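You operate a simulated robot arm through the tools that you are given. There is no shell and no other tool. Be economical: measure what you need, move in short steps, check, and stop when the job is done.

The job below is to be done with a simulated robot arm. You get a single attempt, and the scene is never put back.

Task
Put the orange corner guard from the steel table on top of the brown blue-banded carton. Take the rubber chock from the shelf under the trial table and leave it on the white sample sheet. Put one of the purple-cored small cones from the upper shelf of the blue rack on the top shelf of the blue rack. Put the black tape roll on the low shelf of the blue rack. Any order will do. Set down upright: purple-cored small cone.

The check looks at the end state, three seconds after you hand in, the way a careful person would. Anything else that was tipped, shoved, dropped, spilled or broken makes it a failure. Flat cloth is picked up by pressing the open fingertips on it (5 to 10 N) and closing them slowly along it; thin cloth reads only 2 to 8 mm in the jaws.

Robot
A 7-joint arm with a two-finger gripper on a trunk, on a base that drives. Base frame: it is fixed to the floor where the robot stands at the start and does not move with it; the origin is under the middle of the robot, x ahead of it, y to its left, z up; the surface under the hand at the start is at about z = 0.8. Units: m, degrees, N and s.
With the tool pointing down near the work surface it reaches from about 0.1 to 0.5 m from the robot's upright axis, wherever it stands. Its first joint turns from -143.0 to 143.0 degrees. Places, roughly: black tape roll (7x7x5 cm) [-1.7, -0.2, 0.9]; blue-banded carton (12x8x8 cm) [0.7, 0, 0.8]; low shelf of the blue rack [3, 0.1, 0.5]; orange corner guard (6x6x6 cm) [0.5, 0, 0.8]; purple-cored small cone (7x7x12 cm) [2.8, 0, 1.3]; rubber chock (16x7x6 cm) [5.8, -0.3, 0.2]; sample sheet [2, -0.75, 0.75]; top shelf of the blue rack [3, 0.1, 1.6]. Payload 1.47 kg.
Tool frame: the origin (TCP) lies between the finger pads and is the grasp point; the fingertips stand 0.016 m ahead of it; z points along the fingers, y is the line along which they close. Largest opening 0.087 m; the body of the gripper starts 0.055 m behind the TCP.
Orientation is that of the tool frame in the base frame, as a unit quaternion [x, y, z, w]. With the fingers straight down and closing along the base's y, the tool's x points along the base's -x, its y along +y and its z along -z.

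Tools
- The arm moves only by the tool servo_tool. Its argument "steps" is a list of rows, each a list of 3 entries, a list of its own where there are three numbers: the gripper command, from -1 (shut) to 1 (fully open), values between in proportion, then the shift along the tool's x, y, z in units of 20 mm (1.0 is 20 mm), then the turn, a rotation vector about the tool's x, y, z in units of 6 degrees (1.0 is 6 degrees). In form: [[fingers, [x, y, z], [wx, wy, wz]], ...]. A call has 1 to 12 rows; each row shifts and turns the commanded pose from where the row before left it, along the tool's axes as they then stand. A call with a number of a shift or a turn outside -1 to 1 is refused whole. A row lasts 0.2 s, in which the tool goes at most 0.05 m and 8.6 degrees; a call with a longer step from one row to the next is refused whole, and so is a gripper value outside its range. Where a pose cannot be reached the arm comes as near as it can. A force on the tool above 40 N (or 10 N above the force at the start of the call, whichever is more), or a blocked arm, ends the call early, and 0.2 s more pass. Each finger travels about 0.045 m/s and halts on what it meets, pressing with about 28 N; the grip force reading is that of the motor and also rises with nothing between the fingers. The clock runs only during rows and for 0.2 s after the last one: add rows that do not move to give the fingers time. The reply holds the time, the measured pose of the TCP, the force on the tool along the base axes, the opening and the grip force, in the units named above and with some noise, with the torque about the TCP (base axes, N m) and any sound that the robot's microphone picked up, and new pictures: "views" is both (left out), scene, wrist or none.
- Cameras (640 x 400 px; columns grow to the right, rows downward): "scene" is now at [0.1361, -0.0087, 1.5675]; the picture's right is [-0.02, -1.00, 0.00], its down [-0.87, 0.02, -0.49] and it looks along [0.49, -0.01, -0.87] (base axes); focal length 286 px, centre (320, 200). "wrist" rides on the gripper at [0.073, 0.012, -0.089] in the tool frame; the picture's right is [-0.16, 0.99, 0.00], its down [-0.72, -0.12, -0.68] and it looks along [-0.67, -0.11, 0.73] (tool axes); focal length 247 px, centre (320, 200). There is no depth. A picture from a camera that has moved, and an enlarged one, comes with that camera's place and axes in the base frame and with its lens. The place of the scene camera against the robot may be out by one fixed shift of up to 0.018 m in any direction.
- move_column(by): slides the trunk up (or, below 0, down) by that many m; the arm and the scene camera ride with it, the base frame stays. It gives what a move gives, with no picture.
- drive_base(legs): drives the robot by 1 to 6 legs, each [ahead, left, turn to the left] in m, m and degrees, along the robot's own axes; the way and the turn of a leg run together, so that a leg with both is an arc; at most 1.5 m and 180 degrees a leg. The arm and the cameras ride along, it lands a little off, and it stops where it bumps. It gives what a move gives, and a new picture of the scene camera.
- aim_head(pan, tilt): turns the head with the scene camera to pan (to the left, within 86 degrees either way) and tilt (down, from -29 to 69), counted from straight ahead of the robot. It gives what a move gives, and a new picture of the scene camera.
- close_up(camera, box): a new picture of the part [left, top, right, bottom] of that camera's present view, enlarged. No time passes.
- finish_job(): hands the job in; it is judged then, once.

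Work in short steps. Places have to be worked out from the pictures, the camera data and where the tool is seen: move nearer, look again, correct. Check each grasp and each placing, and mend what went wrong. You have 165 turns and 260 pictures in all, those below and enlarged ones among them. Open the gripper and draw the arm clear of the work before you hand the job in, unless the task says otherwise; then end with one line.

The tools are called after ">>>" by a JSON object that holds its "name" and its "arguments". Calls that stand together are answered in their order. servo_tool: Moves the arm, as the interface text tells. Its arguments: {"type":"object","properties":{"steps":{"type":"array","items":{"type":"array"}},"views":{"type":"string","enum":["both","scene","wrist","none"]}},"required":["steps"]} The other tools are called the same way: move_column (by) slides the trunk up or down; drive_base (legs) drives the base; aim_head (pan, tilt) turns the head that bears the scene camera; close_up (camera, box) takes an enlarged picture of a part of a camera's view; finish_job () hands the job in.

At the start:

```text
time_s: 0.0
tcp_pos: [0.4699, -0.0037, 1.0495]
tcp_rot: [-0.001, 1.0, 0.0, -0.001]
ft_force: [0.4, 0.4, 0.9]
moment: [0.01, -0.02, 0.01]
grip_width: 0.0871
grasp_force: 0.0
trunk travel left (down, up): [-0.914, 0.326]
robot x, y, heading: [-0.0014, 0.0002, 0.0]
head pan, tilt: [-1.2, 60.4]
```

scene: 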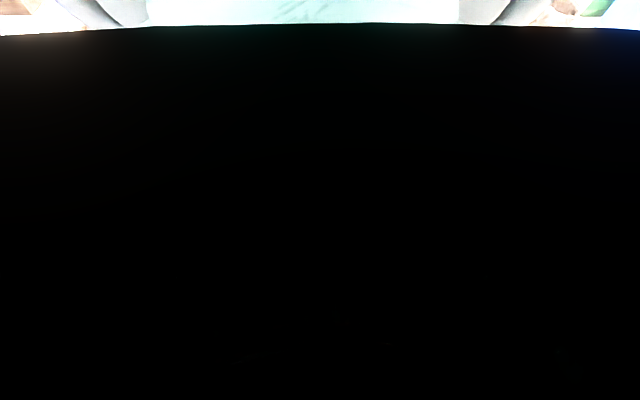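
wrist: 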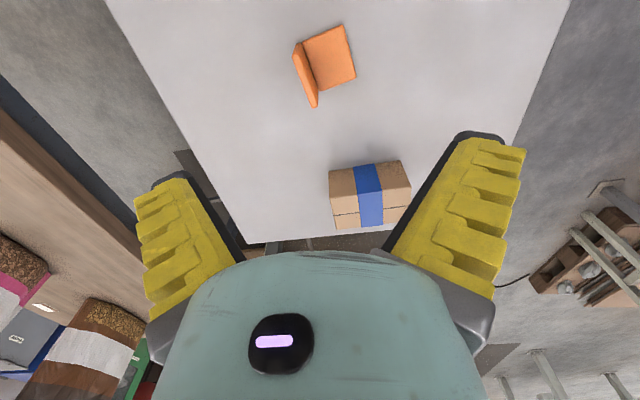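

The scene view is mostly blocked (black); the wrist view shows the guard near (0.48, 0.0) and the carton near (0.67, 0.04). I'll enlarge the wrist picture and tilt the head up.

>>> {"name": "close_up", "arguments": {"camera": "wrist", "box": [260, 0, 440, 240]}}

>>> {"name": "aim_head", "arguments": {"pan": 0, "tilt": 25}}

```text
1.67 times, centred on (350, 120) of wrist
camera zoom: at [0.3958, 0.0078, 1.1397], right [0.16, 0.99, 0.0], down [0.72, -0.12, 0.68], along [0.67, -0.11, -0.73], focal length 412 px, centre (270, 333)
```

zoom: 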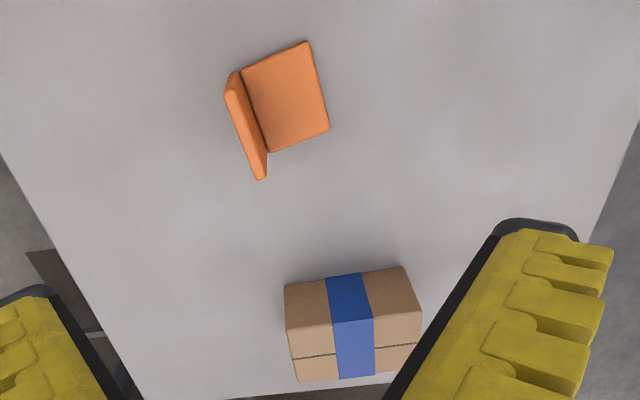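

```text
time_s: 1.0
tcp_pos: [0.469, -0.0042, 1.0512]
tcp_rot: [0.001, 1.0, 0.0, 0.0]
ft_force: [-0.1, 0.0, -0.5]
moment: [0.01, -0.01, -0.02]
grip_width: 0.087
grasp_force: 0.0
trunk travel left (down, up): [-0.914, 0.326]
robot x, y, heading: [0.0, 0.0005, -0.2]
head pan, tilt: [0.0, 25.0]
camera scene: at [0.1621, -0.0073, 1.618], right [0.0, -1.0, 0.0], down [-0.42, 0.0, -0.91], along [0.91, 0.0, -0.42], focal length 286 px, centre (320, 200)
```

scene: 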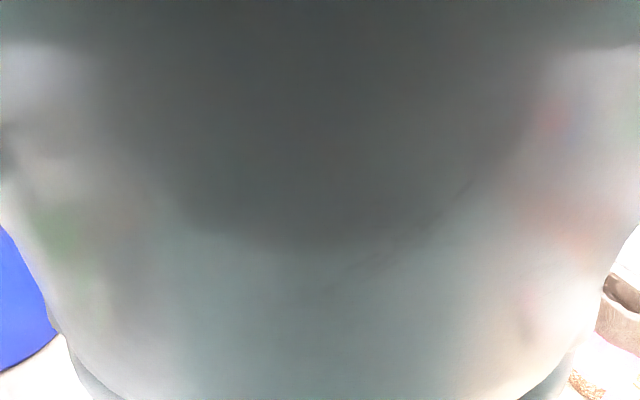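

Guard: its upright plate runs nearly along x on the −y side, at about y=-0.018, turned roughly 10°. I'll zoom the carton to find its top face.

>>> {"name": "close_up", "arguments": {"camera": "wrist", "box": [310, 140, 430, 240]}}

>>> {"name": "close_up", "arguments": {"camera": "wrist", "box": [270, 10, 380, 120]}}

```text
4.00 times, centred on (370, 190) of wrist
camera zoom: at [0.3958, 0.0078, 1.1397], right [0.16, 0.99, 0.0], down [0.72, -0.12, 0.68], along [0.67, -0.11, -0.73], focal length 988 px, centre (120, 240)
```

zoom: 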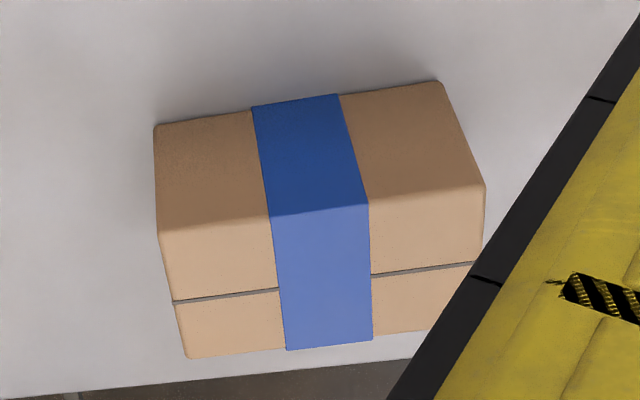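

```text
3.64 times, centred on (325, 65) of wrist
camera zoom: at [0.3958, 0.0078, 1.1397], right [0.16, 0.99, 0.0], down [0.72, -0.12, 0.68], along [0.67, -0.11, -0.73], focal length 898 px, centre (302, 691)
```

zoom: 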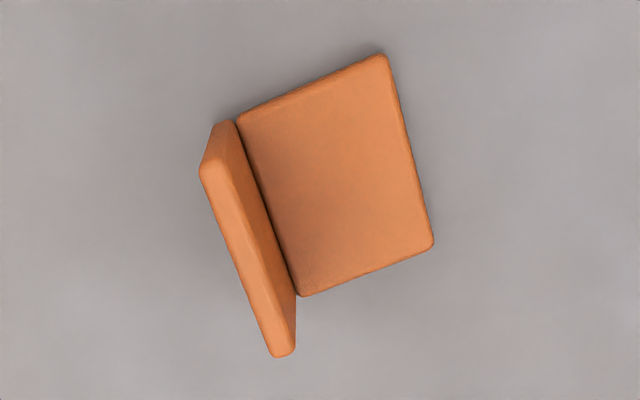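

Table top is about z=0.797; carton top about 0.877, centred (0.67, 0.04). Upright plate of the guard is centred at (0.4815, −0.022), yaw ~10°. I move above it and part way down, then look again.

>>> {"name": "servo_tool", "arguments": {"steps": [[1, [-0.62, -0.9, 0], [0, 0, -0.86]], [1, [0, 0, 0], [0, 0, -0.86]], [1, [0, 0, 1], [0, 0, 0]], [1, [0, 0, 1], [0, 0, 0]], [1, [0, 0, 1], [0, 0, 0]], [1, [0, 0, 1], [0, 0, 0]], [1, [0, 0, 1], [0, 0, 0]], [1, [0, 0, 0], [0, 0, 0]]]}}

```text
time_s: 2.8
tcp_pos: [0.4811, -0.0239, 0.95]
tcp_rot: [-0.09, 0.996, 0.001, -0.001]
ft_force: [-0.3, 1.2, 0.3]
moment: [0.02, -0.01, 0.02]
grip_width: 0.0869
grasp_force: 0.0
trunk travel left (down, up): [-0.914, 0.326]
robot x, y, heading: [-0.0027, -0.0018, 0.0]
head pan, tilt: [0.0, 25.0]
camera scene: at [0.1621, -0.0073, 1.6181], right [0.0, -1.0, 0.0], down [-0.42, 0.0, -0.91], along [0.91, 0.0, -0.42], focal length 286 px, centre (320, 200)
camera wrist: at [0.4065, -0.0238, 1.0398], right [-0.02, 1.0, 0.0], down [0.73, 0.02, 0.68], along [0.68, 0.01, -0.73], focal length 247 px, centre (320, 200)
```

scene: 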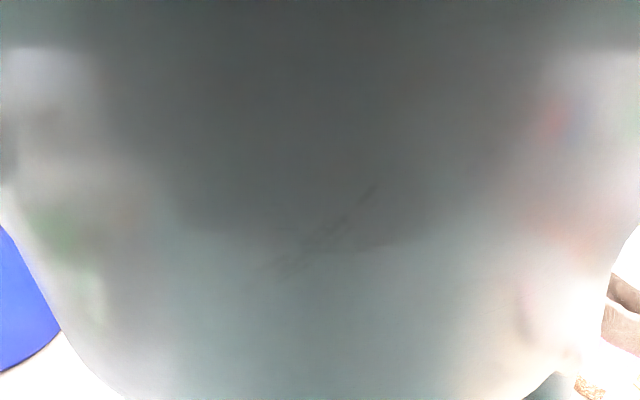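
wrist: 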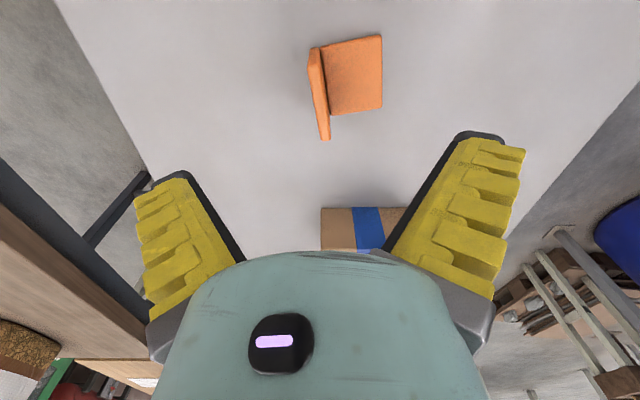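

The plate is aligned between the fingers. Descending 0.11 m and closing.

>>> {"name": "servo_tool", "arguments": {"steps": [[1, [0, 0, 1], [0, 0, 0]], [1, [0, 0, 1], [0, 0, 0]], [1, [0, 0, 1], [0, 0, 0]], [1, [0, 0, 1], [0, 0, 0]], [1, [0, 0, 1], [0, 0, 0]], [1, [0, 0, 0.5], [0, 0, 0]], [-1, [0, 0, 0], [0, 0, 0]], [-1, [0, 0, 0], [0, 0, 0]], [-1, [0, 0, 0], [0, 0, 0]], [-1, [0, 0, 0], [0, 0, 0]], [-1, [0, 0, 0], [0, 0, 0]], [-1, [0, 0, 0], [0, 0, 0]]], "views": "wrist"}}

```text
time_s: 5.4
tcp_pos: [0.4808, -0.0229, 0.8519]
tcp_rot: [-0.091, 0.996, -0.001, -0.001]
ft_force: [-2.9, -0.3, 9.2]
moment: [0.0, 0.06, 0.01]
grip_width: 0.0059
grasp_force: 28.3
out of reach, approached as far as the arm can: row 6
trunk travel left (down, up): [-0.914, 0.326]
robot x, y, heading: [-0.0014, -0.0012, -0.2]
head pan, tilt: [0.0, 25.0]
camera wrist: at [0.4071, -0.0229, 0.9403], right [-0.02, 1.0, 0.0], down [0.73, 0.02, 0.68], along [0.68, 0.01, -0.73], focal length 247 px, centre (320, 200)
```

wrist: 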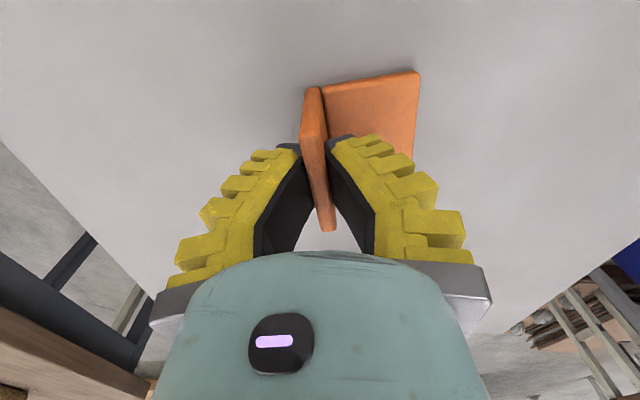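

Gripped (5.9 mm plate). Lifting with the trunk by 0.15.

>>> {"name": "move_column", "arguments": {"by": 0.15}}

>>> {"name": "aim_head", "arguments": {"pan": 0, "tilt": 55}}

>>> {"name": "close_up", "arguments": {"camera": "wrist", "box": [0, 0, 640, 400]}}

```text
time_s: 7.2
tcp_pos: [0.4805, -0.0224, 1.0006]
tcp_rot: [-0.089, 0.996, 0.0, -0.001]
ft_force: [-0.3, -0.5, -0.3]
moment: [0.01, 0.03, 0.0]
grip_width: 0.0061
grasp_force: 28.4
trunk travel left (down, up): [-1.064, 0.176]
robot x, y, heading: [0.0017, 0.0008, -0.1]
head pan, tilt: [0.0, 25.0]
```

```text
time_s: 8.1
tcp_pos: [0.4817, -0.0211, 1.001]
tcp_rot: [-0.09, 0.996, 0.0, -0.002]
ft_force: [-0.2, 0.0, 0.0]
moment: [-0.03, -0.03, -0.03]
grip_width: 0.0059
grasp_force: 28.1
trunk travel left (down, up): [-1.064, 0.176]
robot x, y, heading: [-0.0002, 0.0025, 0.2]
head pan, tilt: [0.0, 55.0]
camera scene: at [0.1421, -0.0073, 1.7241], right [0.0, -1.0, 0.0], down [-0.82, 0.0, -0.57], along [0.57, 0.0, -0.82], focal length 286 px, centre (320, 200)
```

scene: 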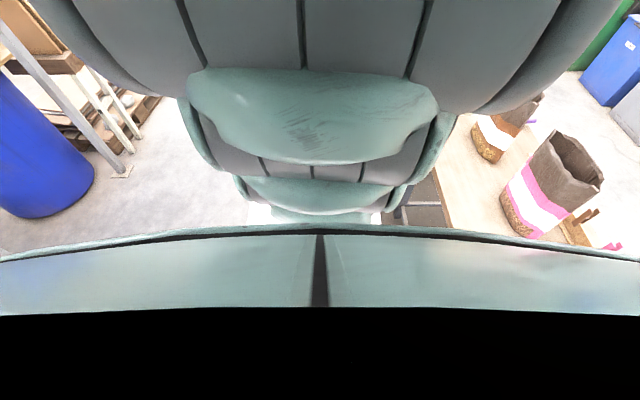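

```text
1.00 times, centred on (320, 200) of wrist (not enlarged: the box is as wide or as high as the picture)
camera zoom: at [0.4068, -0.0227, 1.0899], right [-0.02, 1.0, 0.0], down [0.73, 0.02, 0.68], along [0.68, 0.01, -0.73], focal length 247 px, centre (320, 200)
```

zoom: 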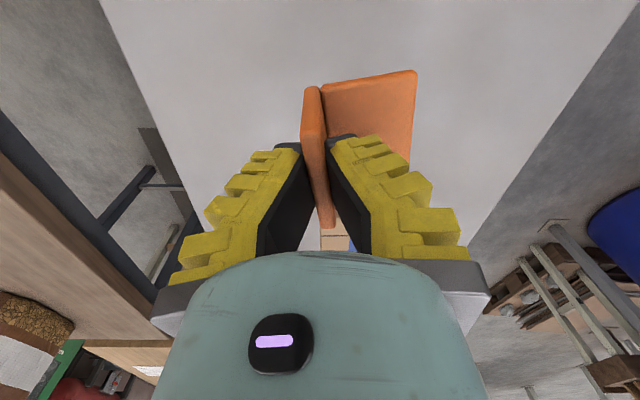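

Guard is held. Rotate the yaw back to 0 and try extending forward at this height.

>>> {"name": "servo_tool", "arguments": {"steps": [[-1, [0, 0, 0], [0, 0, 0.86]], [-1, [0, 0, 0], [0, 0, 0.86]], [-1, [-1, 0, 0], [0, 0, 0]], [-1, [-1, 0, 0], [0, 0, 0]], [-1, [-1, 0, 0], [0, 0, 0]], [-1, [-1, 0, 0], [0, 0, 0]], [-1, [-1, 0, 0], [0, 0, 0]], [-1, [0, 0, 0], [0, 0, 0]]], "views": "wrist"}}

```text
time_s: 9.9
tcp_pos: [0.5114, -0.0181, 1.0199]
tcp_rot: [-0.001, 1.0, 0.001, -0.001]
ft_force: [-0.5, 0.7, -0.3]
moment: [0.01, 0.0, -0.04]
grip_width: 0.006
grasp_force: 27.7
out of reach, approached as far as the arm can: row 3, 4, 5, 6, 7
trunk travel left (down, up): [-1.064, 0.176]
robot x, y, heading: [0.0009, -0.0004, -0.4]
head pan, tilt: [0.0, 55.0]
camera wrist: at [0.4378, -0.0046, 1.1077], right [0.16, 0.99, 0.0], down [0.72, -0.12, 0.68], along [0.67, -0.11, -0.73], focal length 247 px, centre (320, 200)
```

wrist: 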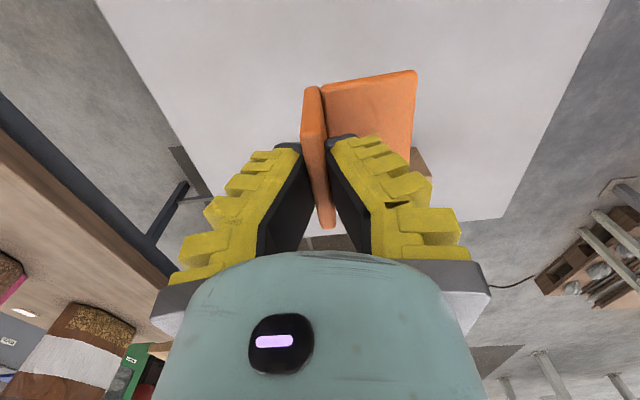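

Reach ends at x≈0.51, so the base must come nearer. I retract the arm to see where the table's near edge lies.

>>> {"name": "servo_tool", "arguments": {"steps": [[-1, [1, 0, 0], [0, 0, 0]], [-1, [1, 0, 0], [0, 0, 0]], [-1, [1, 0, 0], [0, 0, 0]], [-1, [1, 0, 0], [0, 0, 0]], [-1, [1, 0, 0], [0, 0, 0]], [-1, [1, 0, 0], [0, 0, 0]], [-1, [1, 0, 0], [0, 0, 0]], [-1, [1, 0, 0], [0, 0, 0]], [-1, [1, 0, 0], [0, 0, 0]], [-1, [1, 0, 0], [0, 0, 0]], [-1, [0, 0, 0], [0, 0, 0]]], "views": "both"}}

```text
time_s: 12.3
tcp_pos: [0.3111, -0.0178, 1.0179]
tcp_rot: [0.0, 1.0, 0.0, 0.0]
ft_force: [0.4, -0.7, -1.1]
moment: [0.0, -0.03, 0.04]
grip_width: 0.0059
grasp_force: 28.5
trunk travel left (down, up): [-1.064, 0.176]
robot x, y, heading: [-0.0016, 0.0036, 0.1]
head pan, tilt: [0.0, 55.0]
camera scene: at [0.1421, -0.0073, 1.7241], right [0.0, -1.0, 0.0], down [-0.82, 0.0, -0.57], along [0.57, 0.0, -0.82], focal length 286 px, centre (320, 200)
camera wrist: at [0.2378, -0.0052, 1.1078], right [0.16, 0.99, 0.0], down [0.72, -0.12, 0.68], along [0.67, -0.11, -0.73], focal length 247 px, centre (320, 200)
```

scene: 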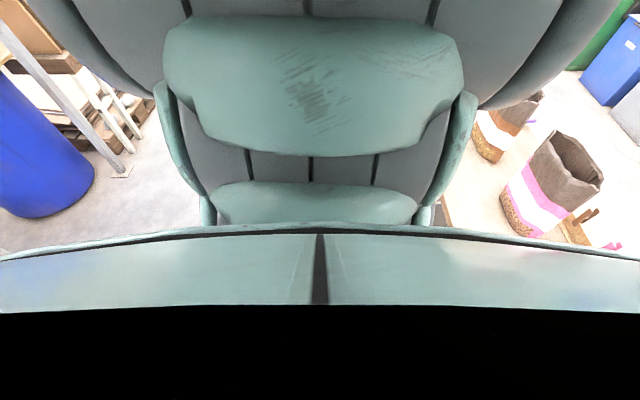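
wrist: 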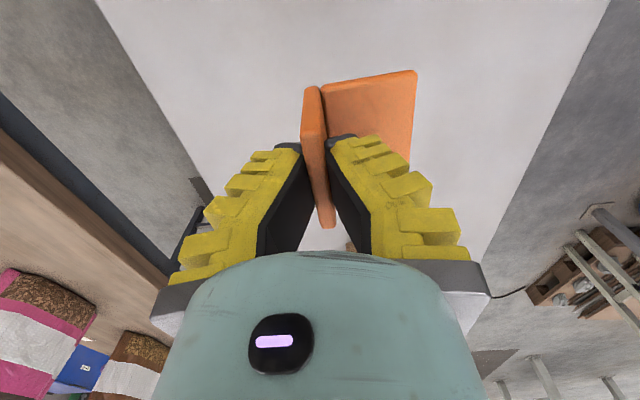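

The table spans roughly y −0.22…0.27 and reaches under x 0.26. I'll look left with the head to see whether the table's left side is free for the base.

>>> {"name": "aim_head", "arguments": {"pan": 60, "tilt": 40}}

>>> {"name": "aim_head", "arguments": {"pan": -60, "tilt": 40}}

```text
time_s: 13.6
tcp_pos: [0.3099, -0.0173, 1.0193]
tcp_rot: [-0.001, 1.0, 0.0, 0.0]
ft_force: [-0.3, 0.3, -0.1]
moment: [0.0, 0.0, 0.01]
grip_width: 0.006
grasp_force: 27.6
trunk travel left (down, up): [-1.064, 0.176]
robot x, y, heading: [-0.0021, 0.0016, -0.2]
head pan, tilt: [60.0, 40.0]
camera scene: at [0.1416, 0.0227, 1.7316], right [0.39, -0.92, 0.0], down [-0.7, -0.29, -0.65], along [0.6, 0.25, -0.76], focal length 286 px, centre (320, 200)
```

scene: 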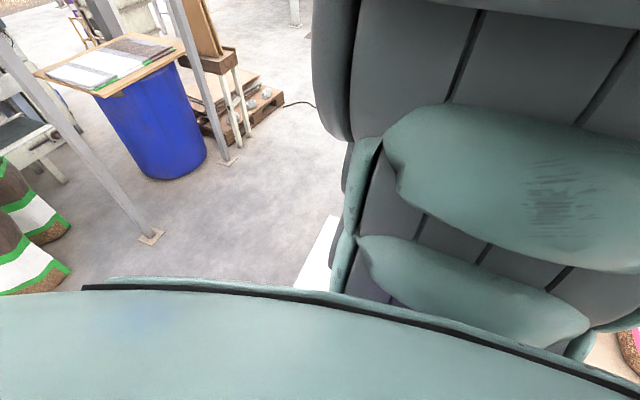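

```text
time_s: 15.6
tcp_pos: [0.3111, -0.0168, 1.0174]
tcp_rot: [0.0, 1.0, 0.0, -0.001]
ft_force: [0.1, 1.1, -0.8]
moment: [0.03, 0.0, 0.01]
grip_width: 0.0058
grasp_force: 27.8
trunk travel left (down, up): [-1.064, 0.176]
robot x, y, heading: [-0.0017, 0.0017, 0.3]
head pan, tilt: [-60.0, 40.0]
camera scene: at [0.1499, -0.036, 1.7445], right [-0.34, -0.94, 0.0], down [-0.61, 0.22, -0.76], along [0.72, -0.26, -0.65], focal length 286 px, centre (320, 200)
```

scene: 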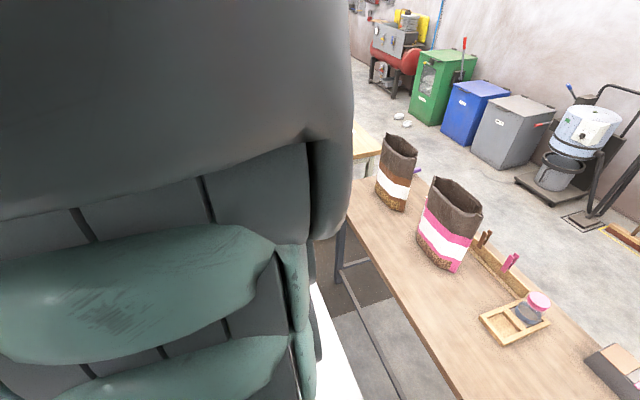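

Left of the table the floor is free (posts at y≈1.56). I drive around to the table's left side with the guard held high: left 0.85, ahead 0.67, turn right 90°.

>>> {"name": "drive_base", "arguments": {"legs": [[0, 0.85, 0], [0.66, 0, 0], [0, 0, -90]]}}

>>> {"name": "aim_head", "arguments": {"pan": -55, "tilt": 40}}

>>> {"name": "close_up", "arguments": {"camera": "wrist", "box": [0, 0, 640, 400]}}

```text
time_s: 27.3
tcp_pos: [0.6381, 0.5427, 1.0178]
tcp_rot: [0.712, 0.703, 0.001, -0.001]
ft_force: [-0.7, -0.1, -0.4]
moment: [0.0, 0.03, 0.0]
grip_width: 0.006
grasp_force: 28.1
trunk travel left (down, up): [-1.064, 0.176]
robot x, y, heading: [0.6628, 0.8551, -90.8]
head pan, tilt: [-60.0, 40.0]
camera scene: at [0.6298, 0.697, 1.7434], right [-0.94, 0.35, 0.0], down [0.23, 0.61, -0.76], along [-0.26, -0.71, -0.66], focal length 286 px, centre (320, 200)
```

scene: 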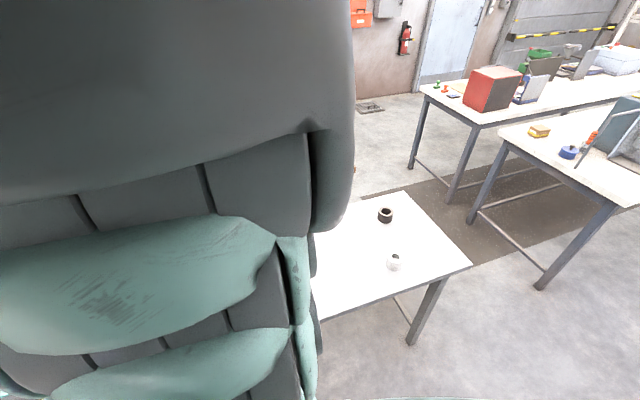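

```text
time_s: 27.9
tcp_pos: [0.6388, 0.543, 1.0186]
tcp_rot: [0.712, 0.702, 0.0, 0.001]
ft_force: [0.1, -0.9, 0.2]
moment: [-0.04, 0.01, 0.02]
grip_width: 0.006
grasp_force: 27.8
trunk travel left (down, up): [-1.064, 0.176]
robot x, y, heading: [0.658, 0.8533, -90.8]
head pan, tilt: [-55.0, 40.0]
camera scene: at [0.6297, 0.697, 1.7433], right [-0.94, 0.35, 0.0], down [0.23, 0.61, -0.76], along [-0.26, -0.71, -0.66], focal length 286 px, centre (320, 200)
```

scene: 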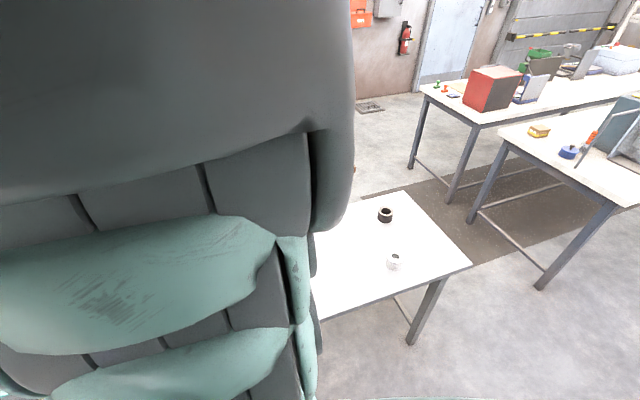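

```text
1.00 times, centred on (320, 200) of wrist (not enlarged: the box is as wide or as high as the picture)
camera zoom: at [0.6503, 0.6157, 1.1078], right [0.99, -0.17, 0.0], down [-0.13, -0.72, 0.68], along [-0.12, -0.67, -0.73], focal length 247 px, centre (320, 200)
```

zoom: 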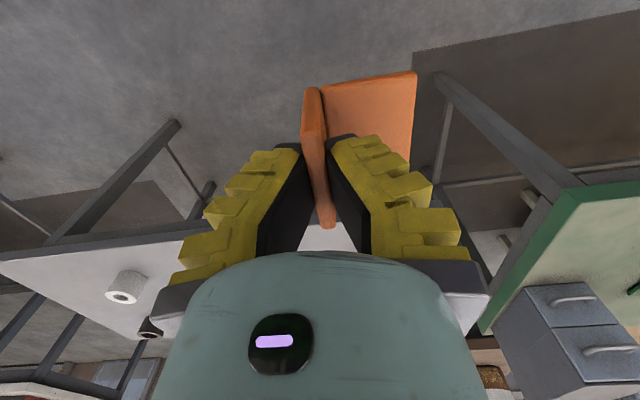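

The camera report shows odd pan values, so I check the head and the surroundings with one more view, and extend the arm over the table edge to see the carton.

>>> {"name": "servo_tool", "arguments": {"steps": [[-1, [-1, 0, 0], [0, 0, 0]], [-1, [-1, 0, 0], [0, 0, 0]], [-1, [-1, 0, 0], [0, 0, 0]], [-1, [-1, 0, 0], [0, 0, 0]], [-1, [-1, 0, 0], [0, 0, 0]], [-1, [-1, 0, 0], [0, 0, 0]], [-1, [-1, 0, 0], [0, 0, 0]], [-1, [-1, 0, 0], [0, 0, 0]], [-1, [0, 0, 0], [0, 0, 0]]], "views": "wrist"}}

>>> {"name": "aim_head", "arguments": {"pan": -85, "tilt": 40}}

```text
time_s: 29.9
tcp_pos: [0.6358, 0.3829, 1.0181]
tcp_rot: [0.712, 0.702, 0.001, 0.0]
ft_force: [1.2, 0.7, -0.4]
moment: [0.03, -0.02, 0.02]
grip_width: 0.0059
grasp_force: 27.8
trunk travel left (down, up): [-1.064, 0.176]
robot x, y, heading: [0.6591, 0.8514, -90.6]
head pan, tilt: [-55.0, 40.0]
camera wrist: at [0.6484, 0.4555, 1.1073], right [0.99, -0.17, 0.0], down [-0.13, -0.72, 0.68], along [-0.12, -0.67, -0.73], focal length 247 px, centre (320, 200)
```

wrist: 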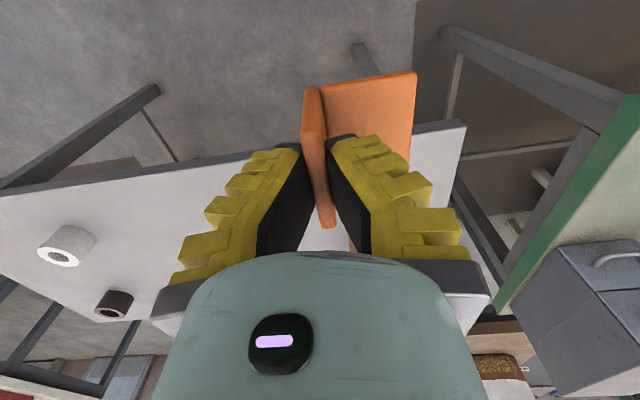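

```text
time_s: 30.9
tcp_pos: [0.6369, 0.3825, 1.0178]
tcp_rot: [0.712, 0.702, 0.0, -0.001]
ft_force: [-0.2, 0.6, 0.5]
moment: [-0.01, 0.03, -0.04]
grip_width: 0.0061
grasp_force: 28.3
trunk travel left (down, up): [-1.064, 0.176]
robot x, y, heading: [0.6581, 0.8528, -91.0]
head pan, tilt: [-85.0, 40.0]
camera scene: at [0.6296, 0.6973, 1.7428], right [-0.94, 0.35, 0.0], down [0.23, 0.62, -0.75], along [-0.26, -0.7, -0.66], focal length 286 px, centre (320, 200)
```

scene: 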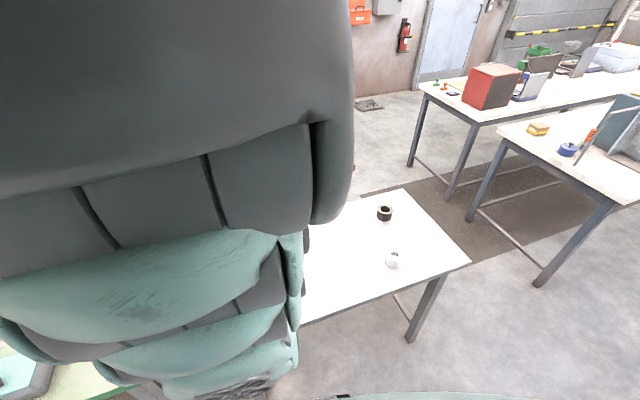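

The carton is where computed and its table edge is at y≈0.27. I drive ahead in a short leg toward the table, staying clear of its edge.

>>> {"name": "drive_base", "arguments": {"legs": [[0.2, 0, 0]]}}

>>> {"name": "close_up", "arguments": {"camera": "wrist", "box": [0, 0, 640, 400]}}

```text
time_s: 32.5
tcp_pos: [0.6319, 0.1815, 1.018]
tcp_rot: [0.713, 0.701, 0.0, 0.001]
ft_force: [-0.2, -0.5, 0.1]
moment: [0.01, -0.01, 0.03]
grip_width: 0.0062
grasp_force: 28.4
trunk travel left (down, up): [-1.064, 0.176]
robot x, y, heading: [0.6538, 0.6534, -90.7]
head pan, tilt: [-85.0, 40.0]
camera scene: at [0.6266, 0.496, 1.7428], right [-0.94, 0.35, 0.0], down [0.23, 0.62, -0.75], along [-0.26, -0.7, -0.66], focal length 286 px, centre (320, 200)
```

scene: 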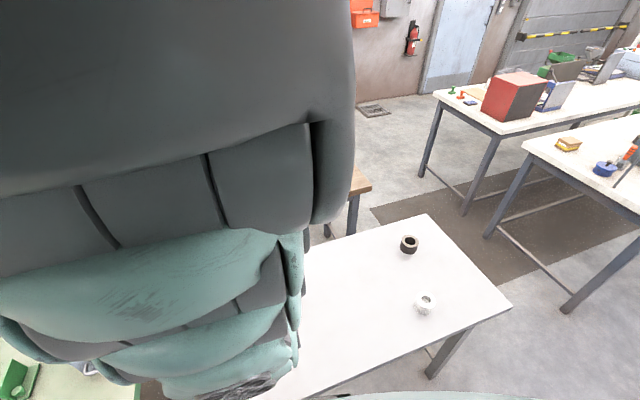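

```text
1.00 times, centred on (320, 200) of wrist (not enlarged: the box is as wide or as high as the picture)
camera zoom: at [0.6448, 0.2544, 1.1072], right [0.98, -0.17, 0.0], down [-0.13, -0.72, 0.68], along [-0.12, -0.67, -0.73], focal length 247 px, centre (320, 200)
```

zoom: 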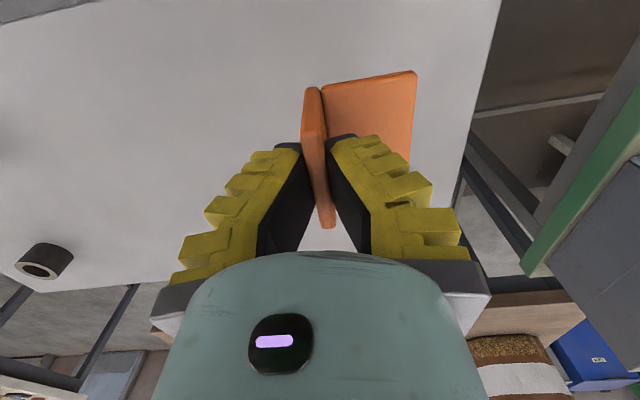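

The carton should be hidden behind the right finger. I shift sideways 0.14 m to see it before placing.

>>> {"name": "servo_tool", "arguments": {"steps": [[-1, [0, -1, 0], [0, 0, 0]], [-1, [0, -1, 0], [0, 0, 0]], [-1, [0, -1, 0], [0, 0, 0]], [-1, [0, -1, 0], [0, 0, 0]], [-1, [0, -1, 0], [0, 0, 0]], [-1, [0, -1, 0], [0, 0, 0]], [-1, [0, -1, 0], [0, 0, 0]], [-1, [0, 0, 0], [0, 0, 0]]], "views": "wrist"}}

```text
time_s: 34.3
tcp_pos: [0.4944, 0.1849, 1.0218]
tcp_rot: [0.713, 0.702, 0.001, -0.001]
ft_force: [0.1, 0.0, -0.7]
moment: [-0.02, -0.02, 0.04]
grip_width: 0.0061
grasp_force: 27.8
out of reach, approached as far as the arm can: row 7
trunk travel left (down, up): [-1.064, 0.176]
robot x, y, heading: [0.6618, 0.653, -91.0]
head pan, tilt: [-85.0, 40.0]
camera wrist: at [0.5063, 0.2589, 1.1109], right [0.98, -0.17, 0.0], down [-0.13, -0.72, 0.68], along [-0.12, -0.67, -0.73], focal length 247 px, centre (320, 200)
```

wrist: 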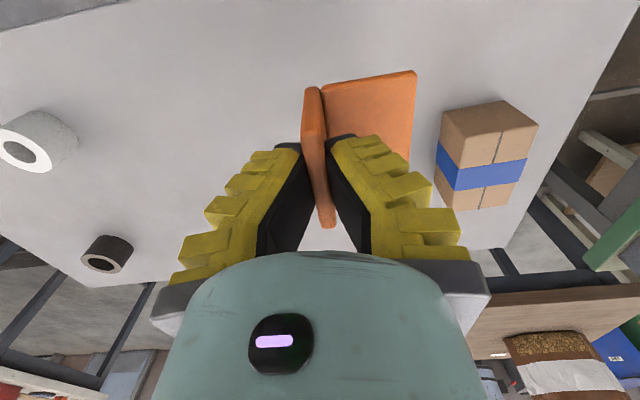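

Carton is now visible; zoom to place it accurately.

>>> {"name": "close_up", "arguments": {"camera": "wrist", "box": [420, 80, 560, 220]}}

```text
2.86 times, centred on (490, 150) of wrist
camera zoom: at [0.5063, 0.2589, 1.1109], right [0.98, -0.17, 0.0], down [-0.13, -0.72, 0.68], along [-0.12, -0.67, -0.73], focal length 706 px, centre (-166, 343)
```

zoom: 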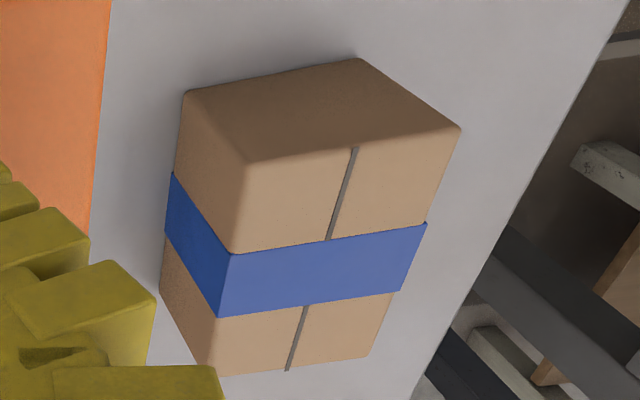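

Carton top centre ≈(0.67, 0.047). TCP target (0.644, 0.047, 0.932). Moving the tool sideways first, then driving 0.13 closer.

>>> {"name": "servo_tool", "arguments": {"steps": [[-1, [0, 1, 0], [0, 0, 0]], [-1, [0, 1, 0], [0, 0, 0]], [-1, [0, 1, 0], [0, 0, 0]], [-1, [0, 1, 0], [0, 0, 0]], [-1, [0, 1, 0], [0, 0, 0]], [-1, [0, 1, 0], [0, 0, 0]], [-1, [0, 1, 0], [0, 0, 0]], [-1, [0, 0.5, 0], [0, 0, 0]], [-1, [0, 0, 0], [0, 0, 0]]], "views": "none"}}

>>> {"name": "drive_base", "arguments": {"legs": [[0.13, 0, 0]]}}

```text
time_s: 36.3
tcp_pos: [0.6415, 0.1833, 1.0218]
tcp_rot: [0.718, 0.696, 0.001, -0.001]
ft_force: [-0.1, -0.3, -0.1]
moment: [0.02, 0.03, -0.02]
grip_width: 0.0061
grasp_force: 28.5
trunk travel left (down, up): [-1.064, 0.176]
robot x, y, heading: [0.6598, 0.6526, -91.0]
head pan, tilt: [-85.0, 40.0]
```

```text
time_s: 37.6
tcp_pos: [0.6427, 0.0522, 1.0213]
tcp_rot: [0.713, 0.701, -0.001, 0.0]
ft_force: [0.4, 1.0, -0.9]
moment: [0.02, 0.02, -0.01]
grip_width: 0.006
grasp_force: 28.4
trunk travel left (down, up): [-1.064, 0.176]
robot x, y, heading: [0.651, 0.5181, -90.7]
head pan, tilt: [-85.0, 40.0]
camera scene: at [0.6238, 0.3667, 1.7396], right [-0.93, 0.37, 0.0], down [0.25, 0.64, -0.72], along [-0.27, -0.67, -0.69], focal length 286 px, centre (320, 200)
```

scene: 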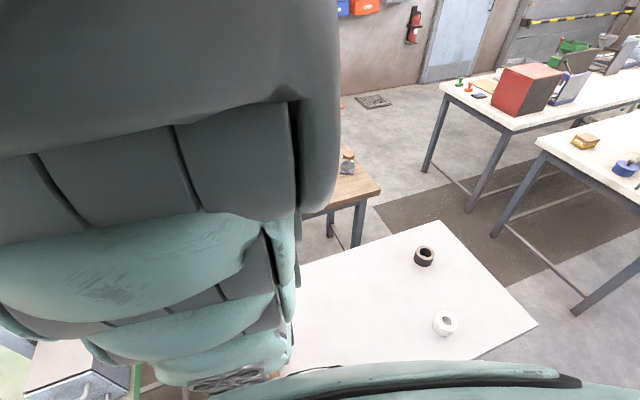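

At (0.643, 0.052). Lowering with the trunk by 0.078, then a look.

>>> {"name": "move_column", "arguments": {"by": -0.078}}

>>> {"name": "close_up", "arguments": {"camera": "wrist", "box": [220, 20, 500, 260]}}

```text
time_s: 38.7
tcp_pos: [0.643, 0.0513, 0.9444]
tcp_rot: [0.712, 0.702, 0.0, 0.0]
ft_force: [0.3, 0.1, -1.0]
moment: [0.03, -0.04, 0.0]
grip_width: 0.0058
grasp_force: 27.7
trunk travel left (down, up): [-0.986, 0.254]
robot x, y, heading: [0.6565, 0.5176, -91.0]
head pan, tilt: [-85.0, 40.0]
```

```text
1.67 times, centred on (360, 140) of wrist
camera zoom: at [0.6551, 0.1246, 1.0328], right [0.98, -0.17, 0.0], down [-0.13, -0.72, 0.68], along [-0.12, -0.67, -0.73], focal length 412 px, centre (253, 300)
```

zoom: 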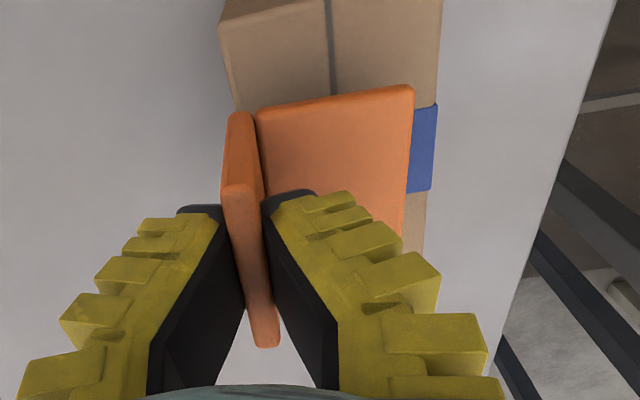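

Guard sits over the carton; shifting +x 5 mm for centring and descending the last ~12 mm slowly.

>>> {"name": "servo_tool", "arguments": {"steps": [[-1, [0, 0.25, 0], [0, 0, 0]], [-1, [0, 0, 0.25], [0, 0, 0]], [-1, [0, 0, 0.2], [0, 0, 0]], [-1, [0, 0, 0.1], [0, 0, 0]], [-1, [0, 0, 0], [0, 0, 0]]], "views": "wrist"}}

```text
time_s: 39.9
tcp_pos: [0.6475, 0.0524, 0.9329]
tcp_rot: [0.712, 0.702, 0.001, -0.001]
ft_force: [0.6, -0.5, -0.3]
moment: [0.03, -0.05, -0.01]
grip_width: 0.0061
grasp_force: 27.6
trunk travel left (down, up): [-0.986, 0.254]
robot x, y, heading: [0.6569, 0.5248, -91.0]
head pan, tilt: [-85.0, 40.0]
camera wrist: at [0.6604, 0.1247, 1.0218], right [0.98, -0.17, 0.0], down [-0.13, -0.72, 0.68], along [-0.12, -0.67, -0.73], focal length 247 px, centre (320, 200)
```

wrist: 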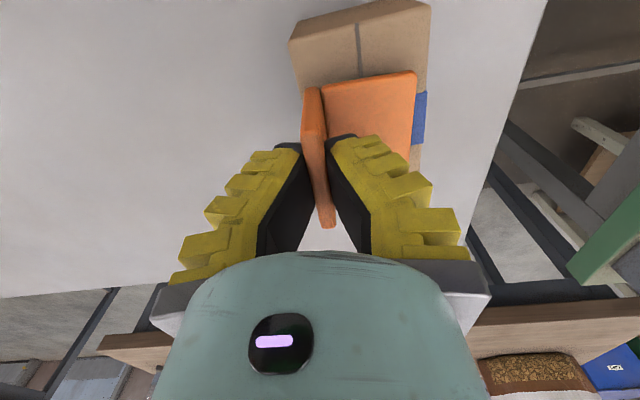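

Not touching yet; go down in 2 mm steps until force shows.

>>> {"name": "servo_tool", "arguments": {"steps": [[-1, [0, 0, 0.1], [0, 0, 0]], [-1, [0, 0, 0.1], [0, 0, 0]], [-1, [0, 0, 0], [0, 0, 0]]], "views": "none"}}

```text
time_s: 40.7
tcp_pos: [0.6485, 0.0516, 0.9288]
tcp_rot: [0.713, 0.701, 0.001, 0.0]
ft_force: [0.6, 1.4, -0.4]
moment: [0.0, -0.03, -0.01]
grip_width: 0.0061
grasp_force: 28.0
trunk travel left (down, up): [-0.986, 0.254]
robot x, y, heading: [0.6534, 0.522, -91.0]
head pan, tilt: [-85.0, 40.0]
```

>>> {"name": "servo_tool", "arguments": {"steps": [[-1, [0, 0, 0.1], [0, 0, 0]], [-1, [0, 0, 0.1], [0, 0, 0]], [-1, [0, 0, 0], [0, 0, 0]]], "views": "none"}}

```text
time_s: 41.5
tcp_pos: [0.6473, 0.052, 0.9237]
tcp_rot: [0.713, 0.701, 0.0, 0.0]
ft_force: [-0.1, -0.1, -0.5]
moment: [0.01, 0.01, 0.0]
grip_width: 0.0059
grasp_force: 27.7
trunk travel left (down, up): [-0.986, 0.254]
robot x, y, heading: [0.6544, 0.5233, -90.8]
head pan, tilt: [-85.0, 40.0]
```

No contact yet at 0.924; continuing down 2 mm steps.

>>> {"name": "servo_tool", "arguments": {"steps": [[-1, [0, 0, 0.1], [0, 0, 0]], [-1, [0, 0, 0.1], [0, 0, 0]], [-1, [0, 0, 0], [0, 0, 0]]], "views": "wrist"}}

```text
time_s: 42.3
tcp_pos: [0.6479, 0.0514, 0.9203]
tcp_rot: [0.714, 0.701, 0.001, -0.001]
ft_force: [-1.1, 2.2, 13.1]
moment: [0.0, -0.04, 0.0]
grip_width: 0.0067
grasp_force: 27.8
trunk travel left (down, up): [-0.986, 0.254]
robot x, y, heading: [0.6559, 0.5226, -90.9]
head pan, tilt: [-85.0, 40.0]
camera wrist: at [0.6603, 0.1244, 1.0101], right [0.98, -0.17, 0.0], down [-0.13, -0.72, 0.68], along [-0.12, -0.67, -0.73], focal length 247 px, centre (320, 200)
```

wrist: 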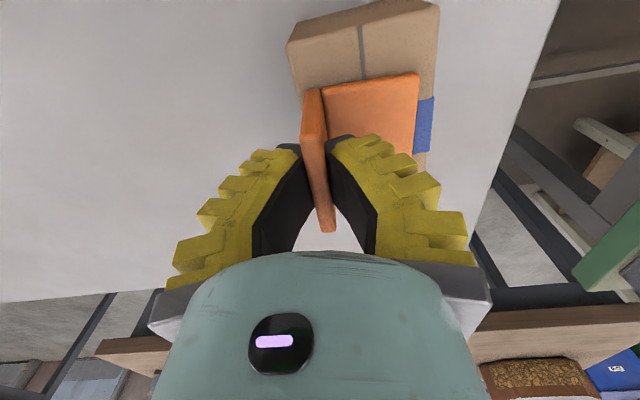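

Contact (13 N): the guard rests on the carton. Relieve pressure by 1.5 mm, open, then raise.

>>> {"name": "servo_tool", "arguments": {"steps": [[-1, [0, 0, -0.05], [0, 0, 0]], [-0.6, [0, 0, 0], [0, 0, 0]], [-0.2, [0, 0, 0], [0, 0, 0]], [0.2, [0, 0, 0], [0, 0, 0]], [0.2, [0, 0, 0], [0, 0, 0]], [0.2, [0, 0, 0], [0, 0, 0]], [0.2, [0, 0, -0.5], [0, 0, 0]], [0.2, [0, 0, -1], [0, 0, 0]], [0.2, [0, 0, -1], [0, 0, 0]], [0.2, [0, 0, -1], [0, 0, 0]], [0.2, [0, 0, -1], [0, 0, 0]], [0.2, [0, 0, 0], [0, 0, 0]]], "views": "wrist"}}

```text
time_s: 44.9
tcp_pos: [0.647, 0.051, 1.0113]
tcp_rot: [0.714, 0.7, 0.0, 0.0]
ft_force: [0.9, -1.0, -0.2]
moment: [0.0, 0.0, 0.02]
grip_width: 0.0575
grasp_force: 3.2
trunk travel left (down, up): [-0.986, 0.254]
robot x, y, heading: [0.6564, 0.5204, -91.1]
head pan, tilt: [-85.0, 40.0]
camera wrist: at [0.6596, 0.1246, 1.1011], right [0.98, -0.18, 0.0], down [-0.13, -0.72, 0.68], along [-0.12, -0.67, -0.73], focal length 247 px, centre (320, 200)
```

wrist: 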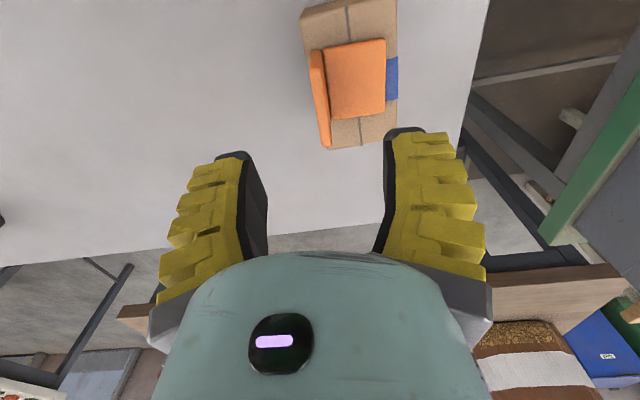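

The guard sits flat on the carton. Next, I check the rolls seen on the steel table.

>>> {"name": "close_up", "arguments": {"camera": "scene", "box": [380, 220, 500, 360]}}

>>> {"name": "close_up", "arguments": {"camera": "scene", "box": [400, 0, 640, 200]}}

```text
2.86 times, centred on (440, 290) of scene
camera zoom: at [0.6238, 0.3669, 1.6611], right [-0.93, 0.37, 0.0], down [0.26, 0.64, -0.72], along [-0.27, -0.67, -0.69], focal length 817 px, centre (-23, -57)
```

zoom: 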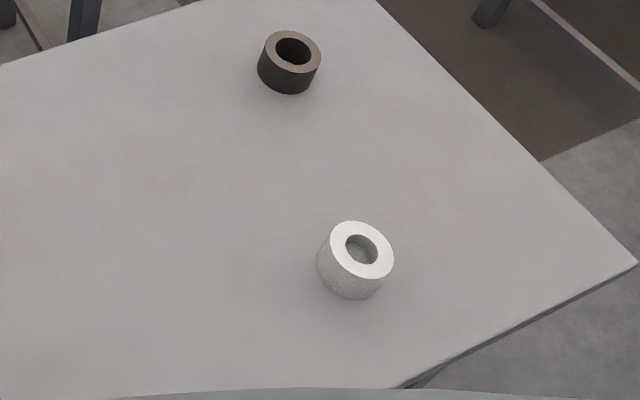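

```text
2.00 times, centred on (520, 100) of scene
camera zoom: at [0.6238, 0.3669, 1.6611], right [-0.93, 0.37, 0.0], down [0.26, 0.64, -0.72], along [-0.27, -0.67, -0.69], focal length 572 px, centre (-80, 400)
```

zoom: 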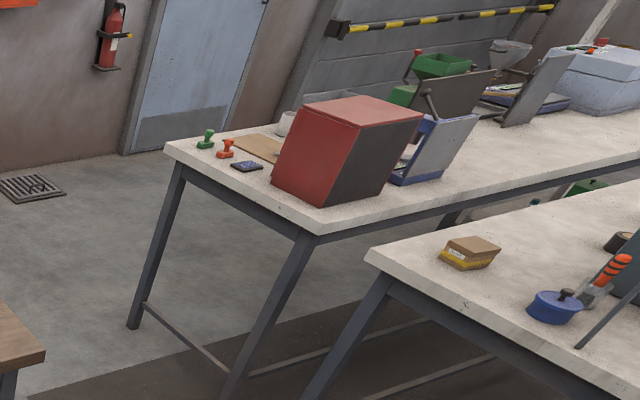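

The tape at (−1.8, −0.3) on another table matches the listed place (the steel-table rolls are others). I retract the arm, back away, turn to face −x and look there.

>>> {"name": "servo_tool", "arguments": {"steps": [[0.2, [0, 0, -1], [0, 0, 0]], [0.2, [0, 0, -1], [0, 0, 0]], [0.2, [1, 0, 0], [0, 0, 0]], [0.2, [1, 0, 0], [0, 0, 0]], [0.2, [1, 0, 0], [0, 0, 0]], [0.2, [1, 0, 0], [0, 0, 0]], [0.2, [1, 0, 0], [0, 0, 0]], [0.2, [1, 0, 0], [0, 0, 0]], [0.2, [1, 0, 0], [0, 0, 0]], [0.2, [1, 0, 0], [0, 0, 0]]], "views": "none"}}

>>> {"name": "drive_base", "arguments": {"legs": [[-0.35, 0, 0], [0, 0, -89]]}}

>>> {"name": "aim_head", "arguments": {"pan": 40, "tilt": 20}}

```text
time_s: 47.3
tcp_pos: [0.6475, 0.1087, 1.0782]
tcp_rot: [0.71, 0.697, -0.074, 0.072]
ft_force: [0.8, -0.2, -1.0]
moment: [0.01, 0.0, 0.0]
grip_width: 0.0576
grasp_force: 4.1
trunk travel left (down, up): [-0.986, 0.254]
robot x, y, heading: [0.6593, 0.5256, -90.8]
head pan, tilt: [-85.0, 40.0]
stopped in row 10: the arm was blocked; the commanded pose is now the measured one
```

```text
time_s: 53.4
tcp_pos: [0.2487, 0.8732, 1.078]
tcp_rot: [0.995, -0.002, -0.101, -0.001]
ft_force: [0.2, 0.2, 0.5]
moment: [0.03, 0.01, 0.02]
grip_width: 0.0575
grasp_force: 3.5
trunk travel left (down, up): [-0.986, 0.254]
robot x, y, heading: [0.6616, 0.8711, 179.9]
head pan, tilt: [-85.0, 40.0]
camera scene: at [0.5132, 0.8923, 1.6615], right [0.35, 0.94, 0.0], down [0.65, -0.24, -0.72], along [-0.68, 0.25, -0.69], focal length 286 px, centre (320, 200)
```

scene: 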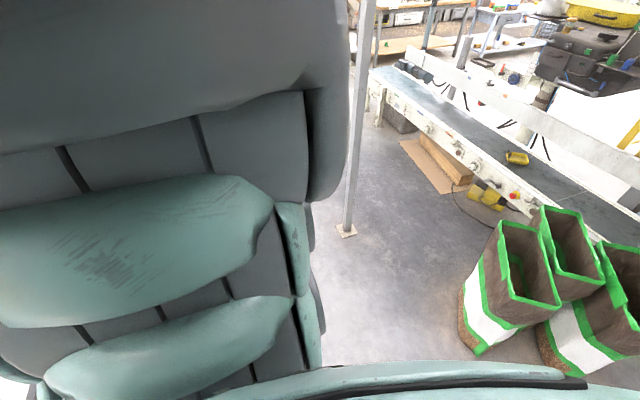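

```text
time_s: 55.4
tcp_pos: [0.2474, 0.8737, 1.0797]
tcp_rot: [0.995, -0.003, -0.102, -0.001]
ft_force: [0.2, -0.4, -0.8]
moment: [-0.03, -0.03, -0.01]
grip_width: 0.0573
grasp_force: 3.9
trunk travel left (down, up): [-0.986, 0.254]
robot x, y, heading: [0.6566, 0.8696, 179.8]
head pan, tilt: [40.0, 20.0]
camera scene: at [0.5074, 0.8212, 1.6966], right [-0.45, 0.89, 0.0], down [0.32, 0.16, -0.93], along [-0.83, -0.42, -0.36], focal length 286 px, centre (320, 200)
```

scene: 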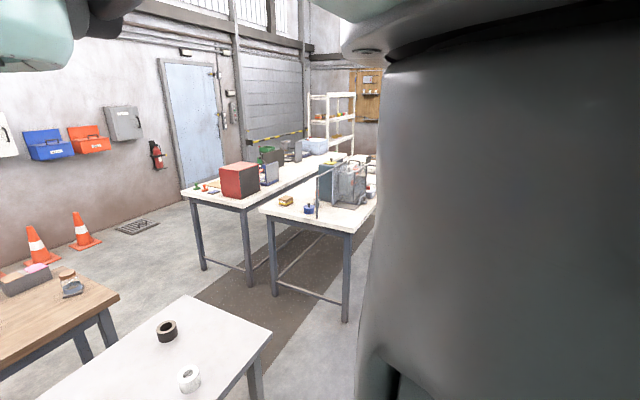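

Tape's table spans y≈−0.46…0.26, x<−1.05; the lane at y≈0.87 looks free. I drive 1.1 m along it and look again.

>>> {"name": "drive_base", "arguments": {"legs": [[1.1, 0, 0]]}}

>>> {"name": "aim_head", "arguments": {"pan": 40, "tilt": 35}}

>>> {"name": "aim_head", "arguments": {"pan": -40, "tilt": 25}}

>>> {"name": "close_up", "arguments": {"camera": "wrist", "box": [0, 0, 640, 400]}}

```text
time_s: 61.1
tcp_pos: [-0.8622, 0.8644, 1.0774]
tcp_rot: [0.995, 0.004, -0.102, -0.001]
ft_force: [0.2, -0.8, 0.0]
moment: [0.0, 0.02, 0.0]
grip_width: 0.0573
grasp_force: 4.6
trunk travel left (down, up): [-0.986, 0.254]
robot x, y, heading: [-0.4478, 0.8681, -179.4]
head pan, tilt: [40.0, 20.0]
camera scene: at [-0.5719, 0.7817, 1.6977], right [-0.83, 0.56, 0.0], down [0.19, 0.29, -0.94], along [-0.52, -0.78, -0.35], focal length 286 px, centre (320, 200)
```

scene: 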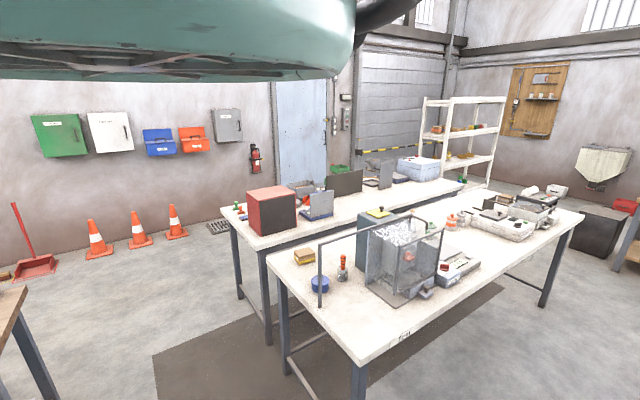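

```text
time_s: 61.9
tcp_pos: [-0.8641, 0.864, 1.0789]
tcp_rot: [0.995, 0.004, -0.102, 0.0]
ft_force: [-0.7, 0.4, 0.5]
moment: [-0.02, 0.05, 0.01]
grip_width: 0.0572
grasp_force: 4.3
trunk travel left (down, up): [-0.986, 0.254]
robot x, y, heading: [-0.4534, 0.8666, -179.3]
head pan, tilt: [40.0, 35.0]
camera scene: at [-0.5699, 0.7835, 1.6821], right [-0.83, 0.55, 0.0], down [0.28, 0.42, -0.87], along [-0.48, -0.72, -0.5], focal length 286 px, centre (320, 200)
```

scene: 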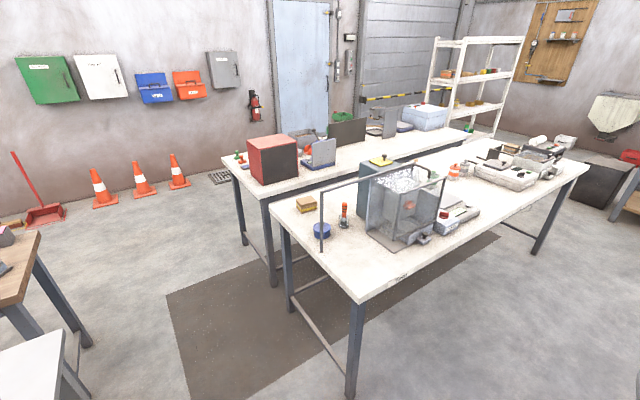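

```text
time_s: 63.4
tcp_pos: [-0.8642, 0.8643, 1.0782]
tcp_rot: [0.995, 0.004, -0.103, 0.0]
ft_force: [1.1, 0.1, -0.8]
moment: [0.01, -0.03, -0.02]
grip_width: 0.0574
grasp_force: 3.5
trunk travel left (down, up): [-0.986, 0.254]
robot x, y, heading: [-0.4497, 0.8656, -179.5]
head pan, tilt: [-40.0, 25.0]
camera scene: at [-0.5702, 0.7833, 1.6834], right [-0.83, 0.55, 0.0], down [0.27, 0.41, -0.87], along [-0.48, -0.73, -0.49], focal length 286 px, centre (320, 200)
```

scene: 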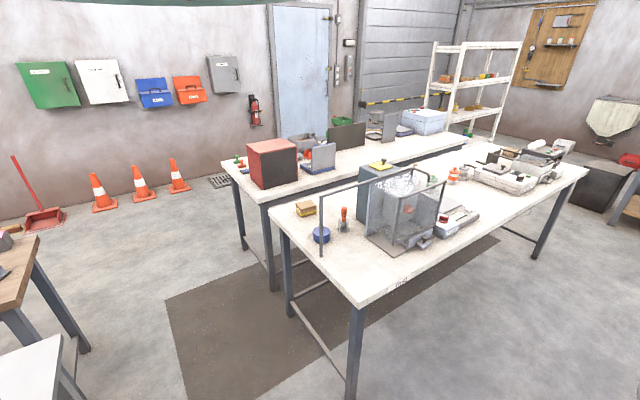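

```text
1.00 times, centred on (320, 200) of wrist (not enlarged: the box is as wide or as high as the picture)
camera zoom: at [-0.7742, 0.8538, 1.1508], right [-0.15, -0.99, 0.03], down [-0.57, 0.11, 0.81], along [-0.81, 0.1, -0.58], focal length 247 px, centre (320, 200)
```

zoom: 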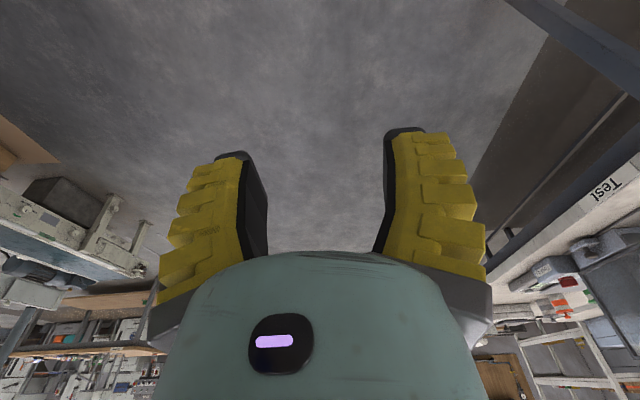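

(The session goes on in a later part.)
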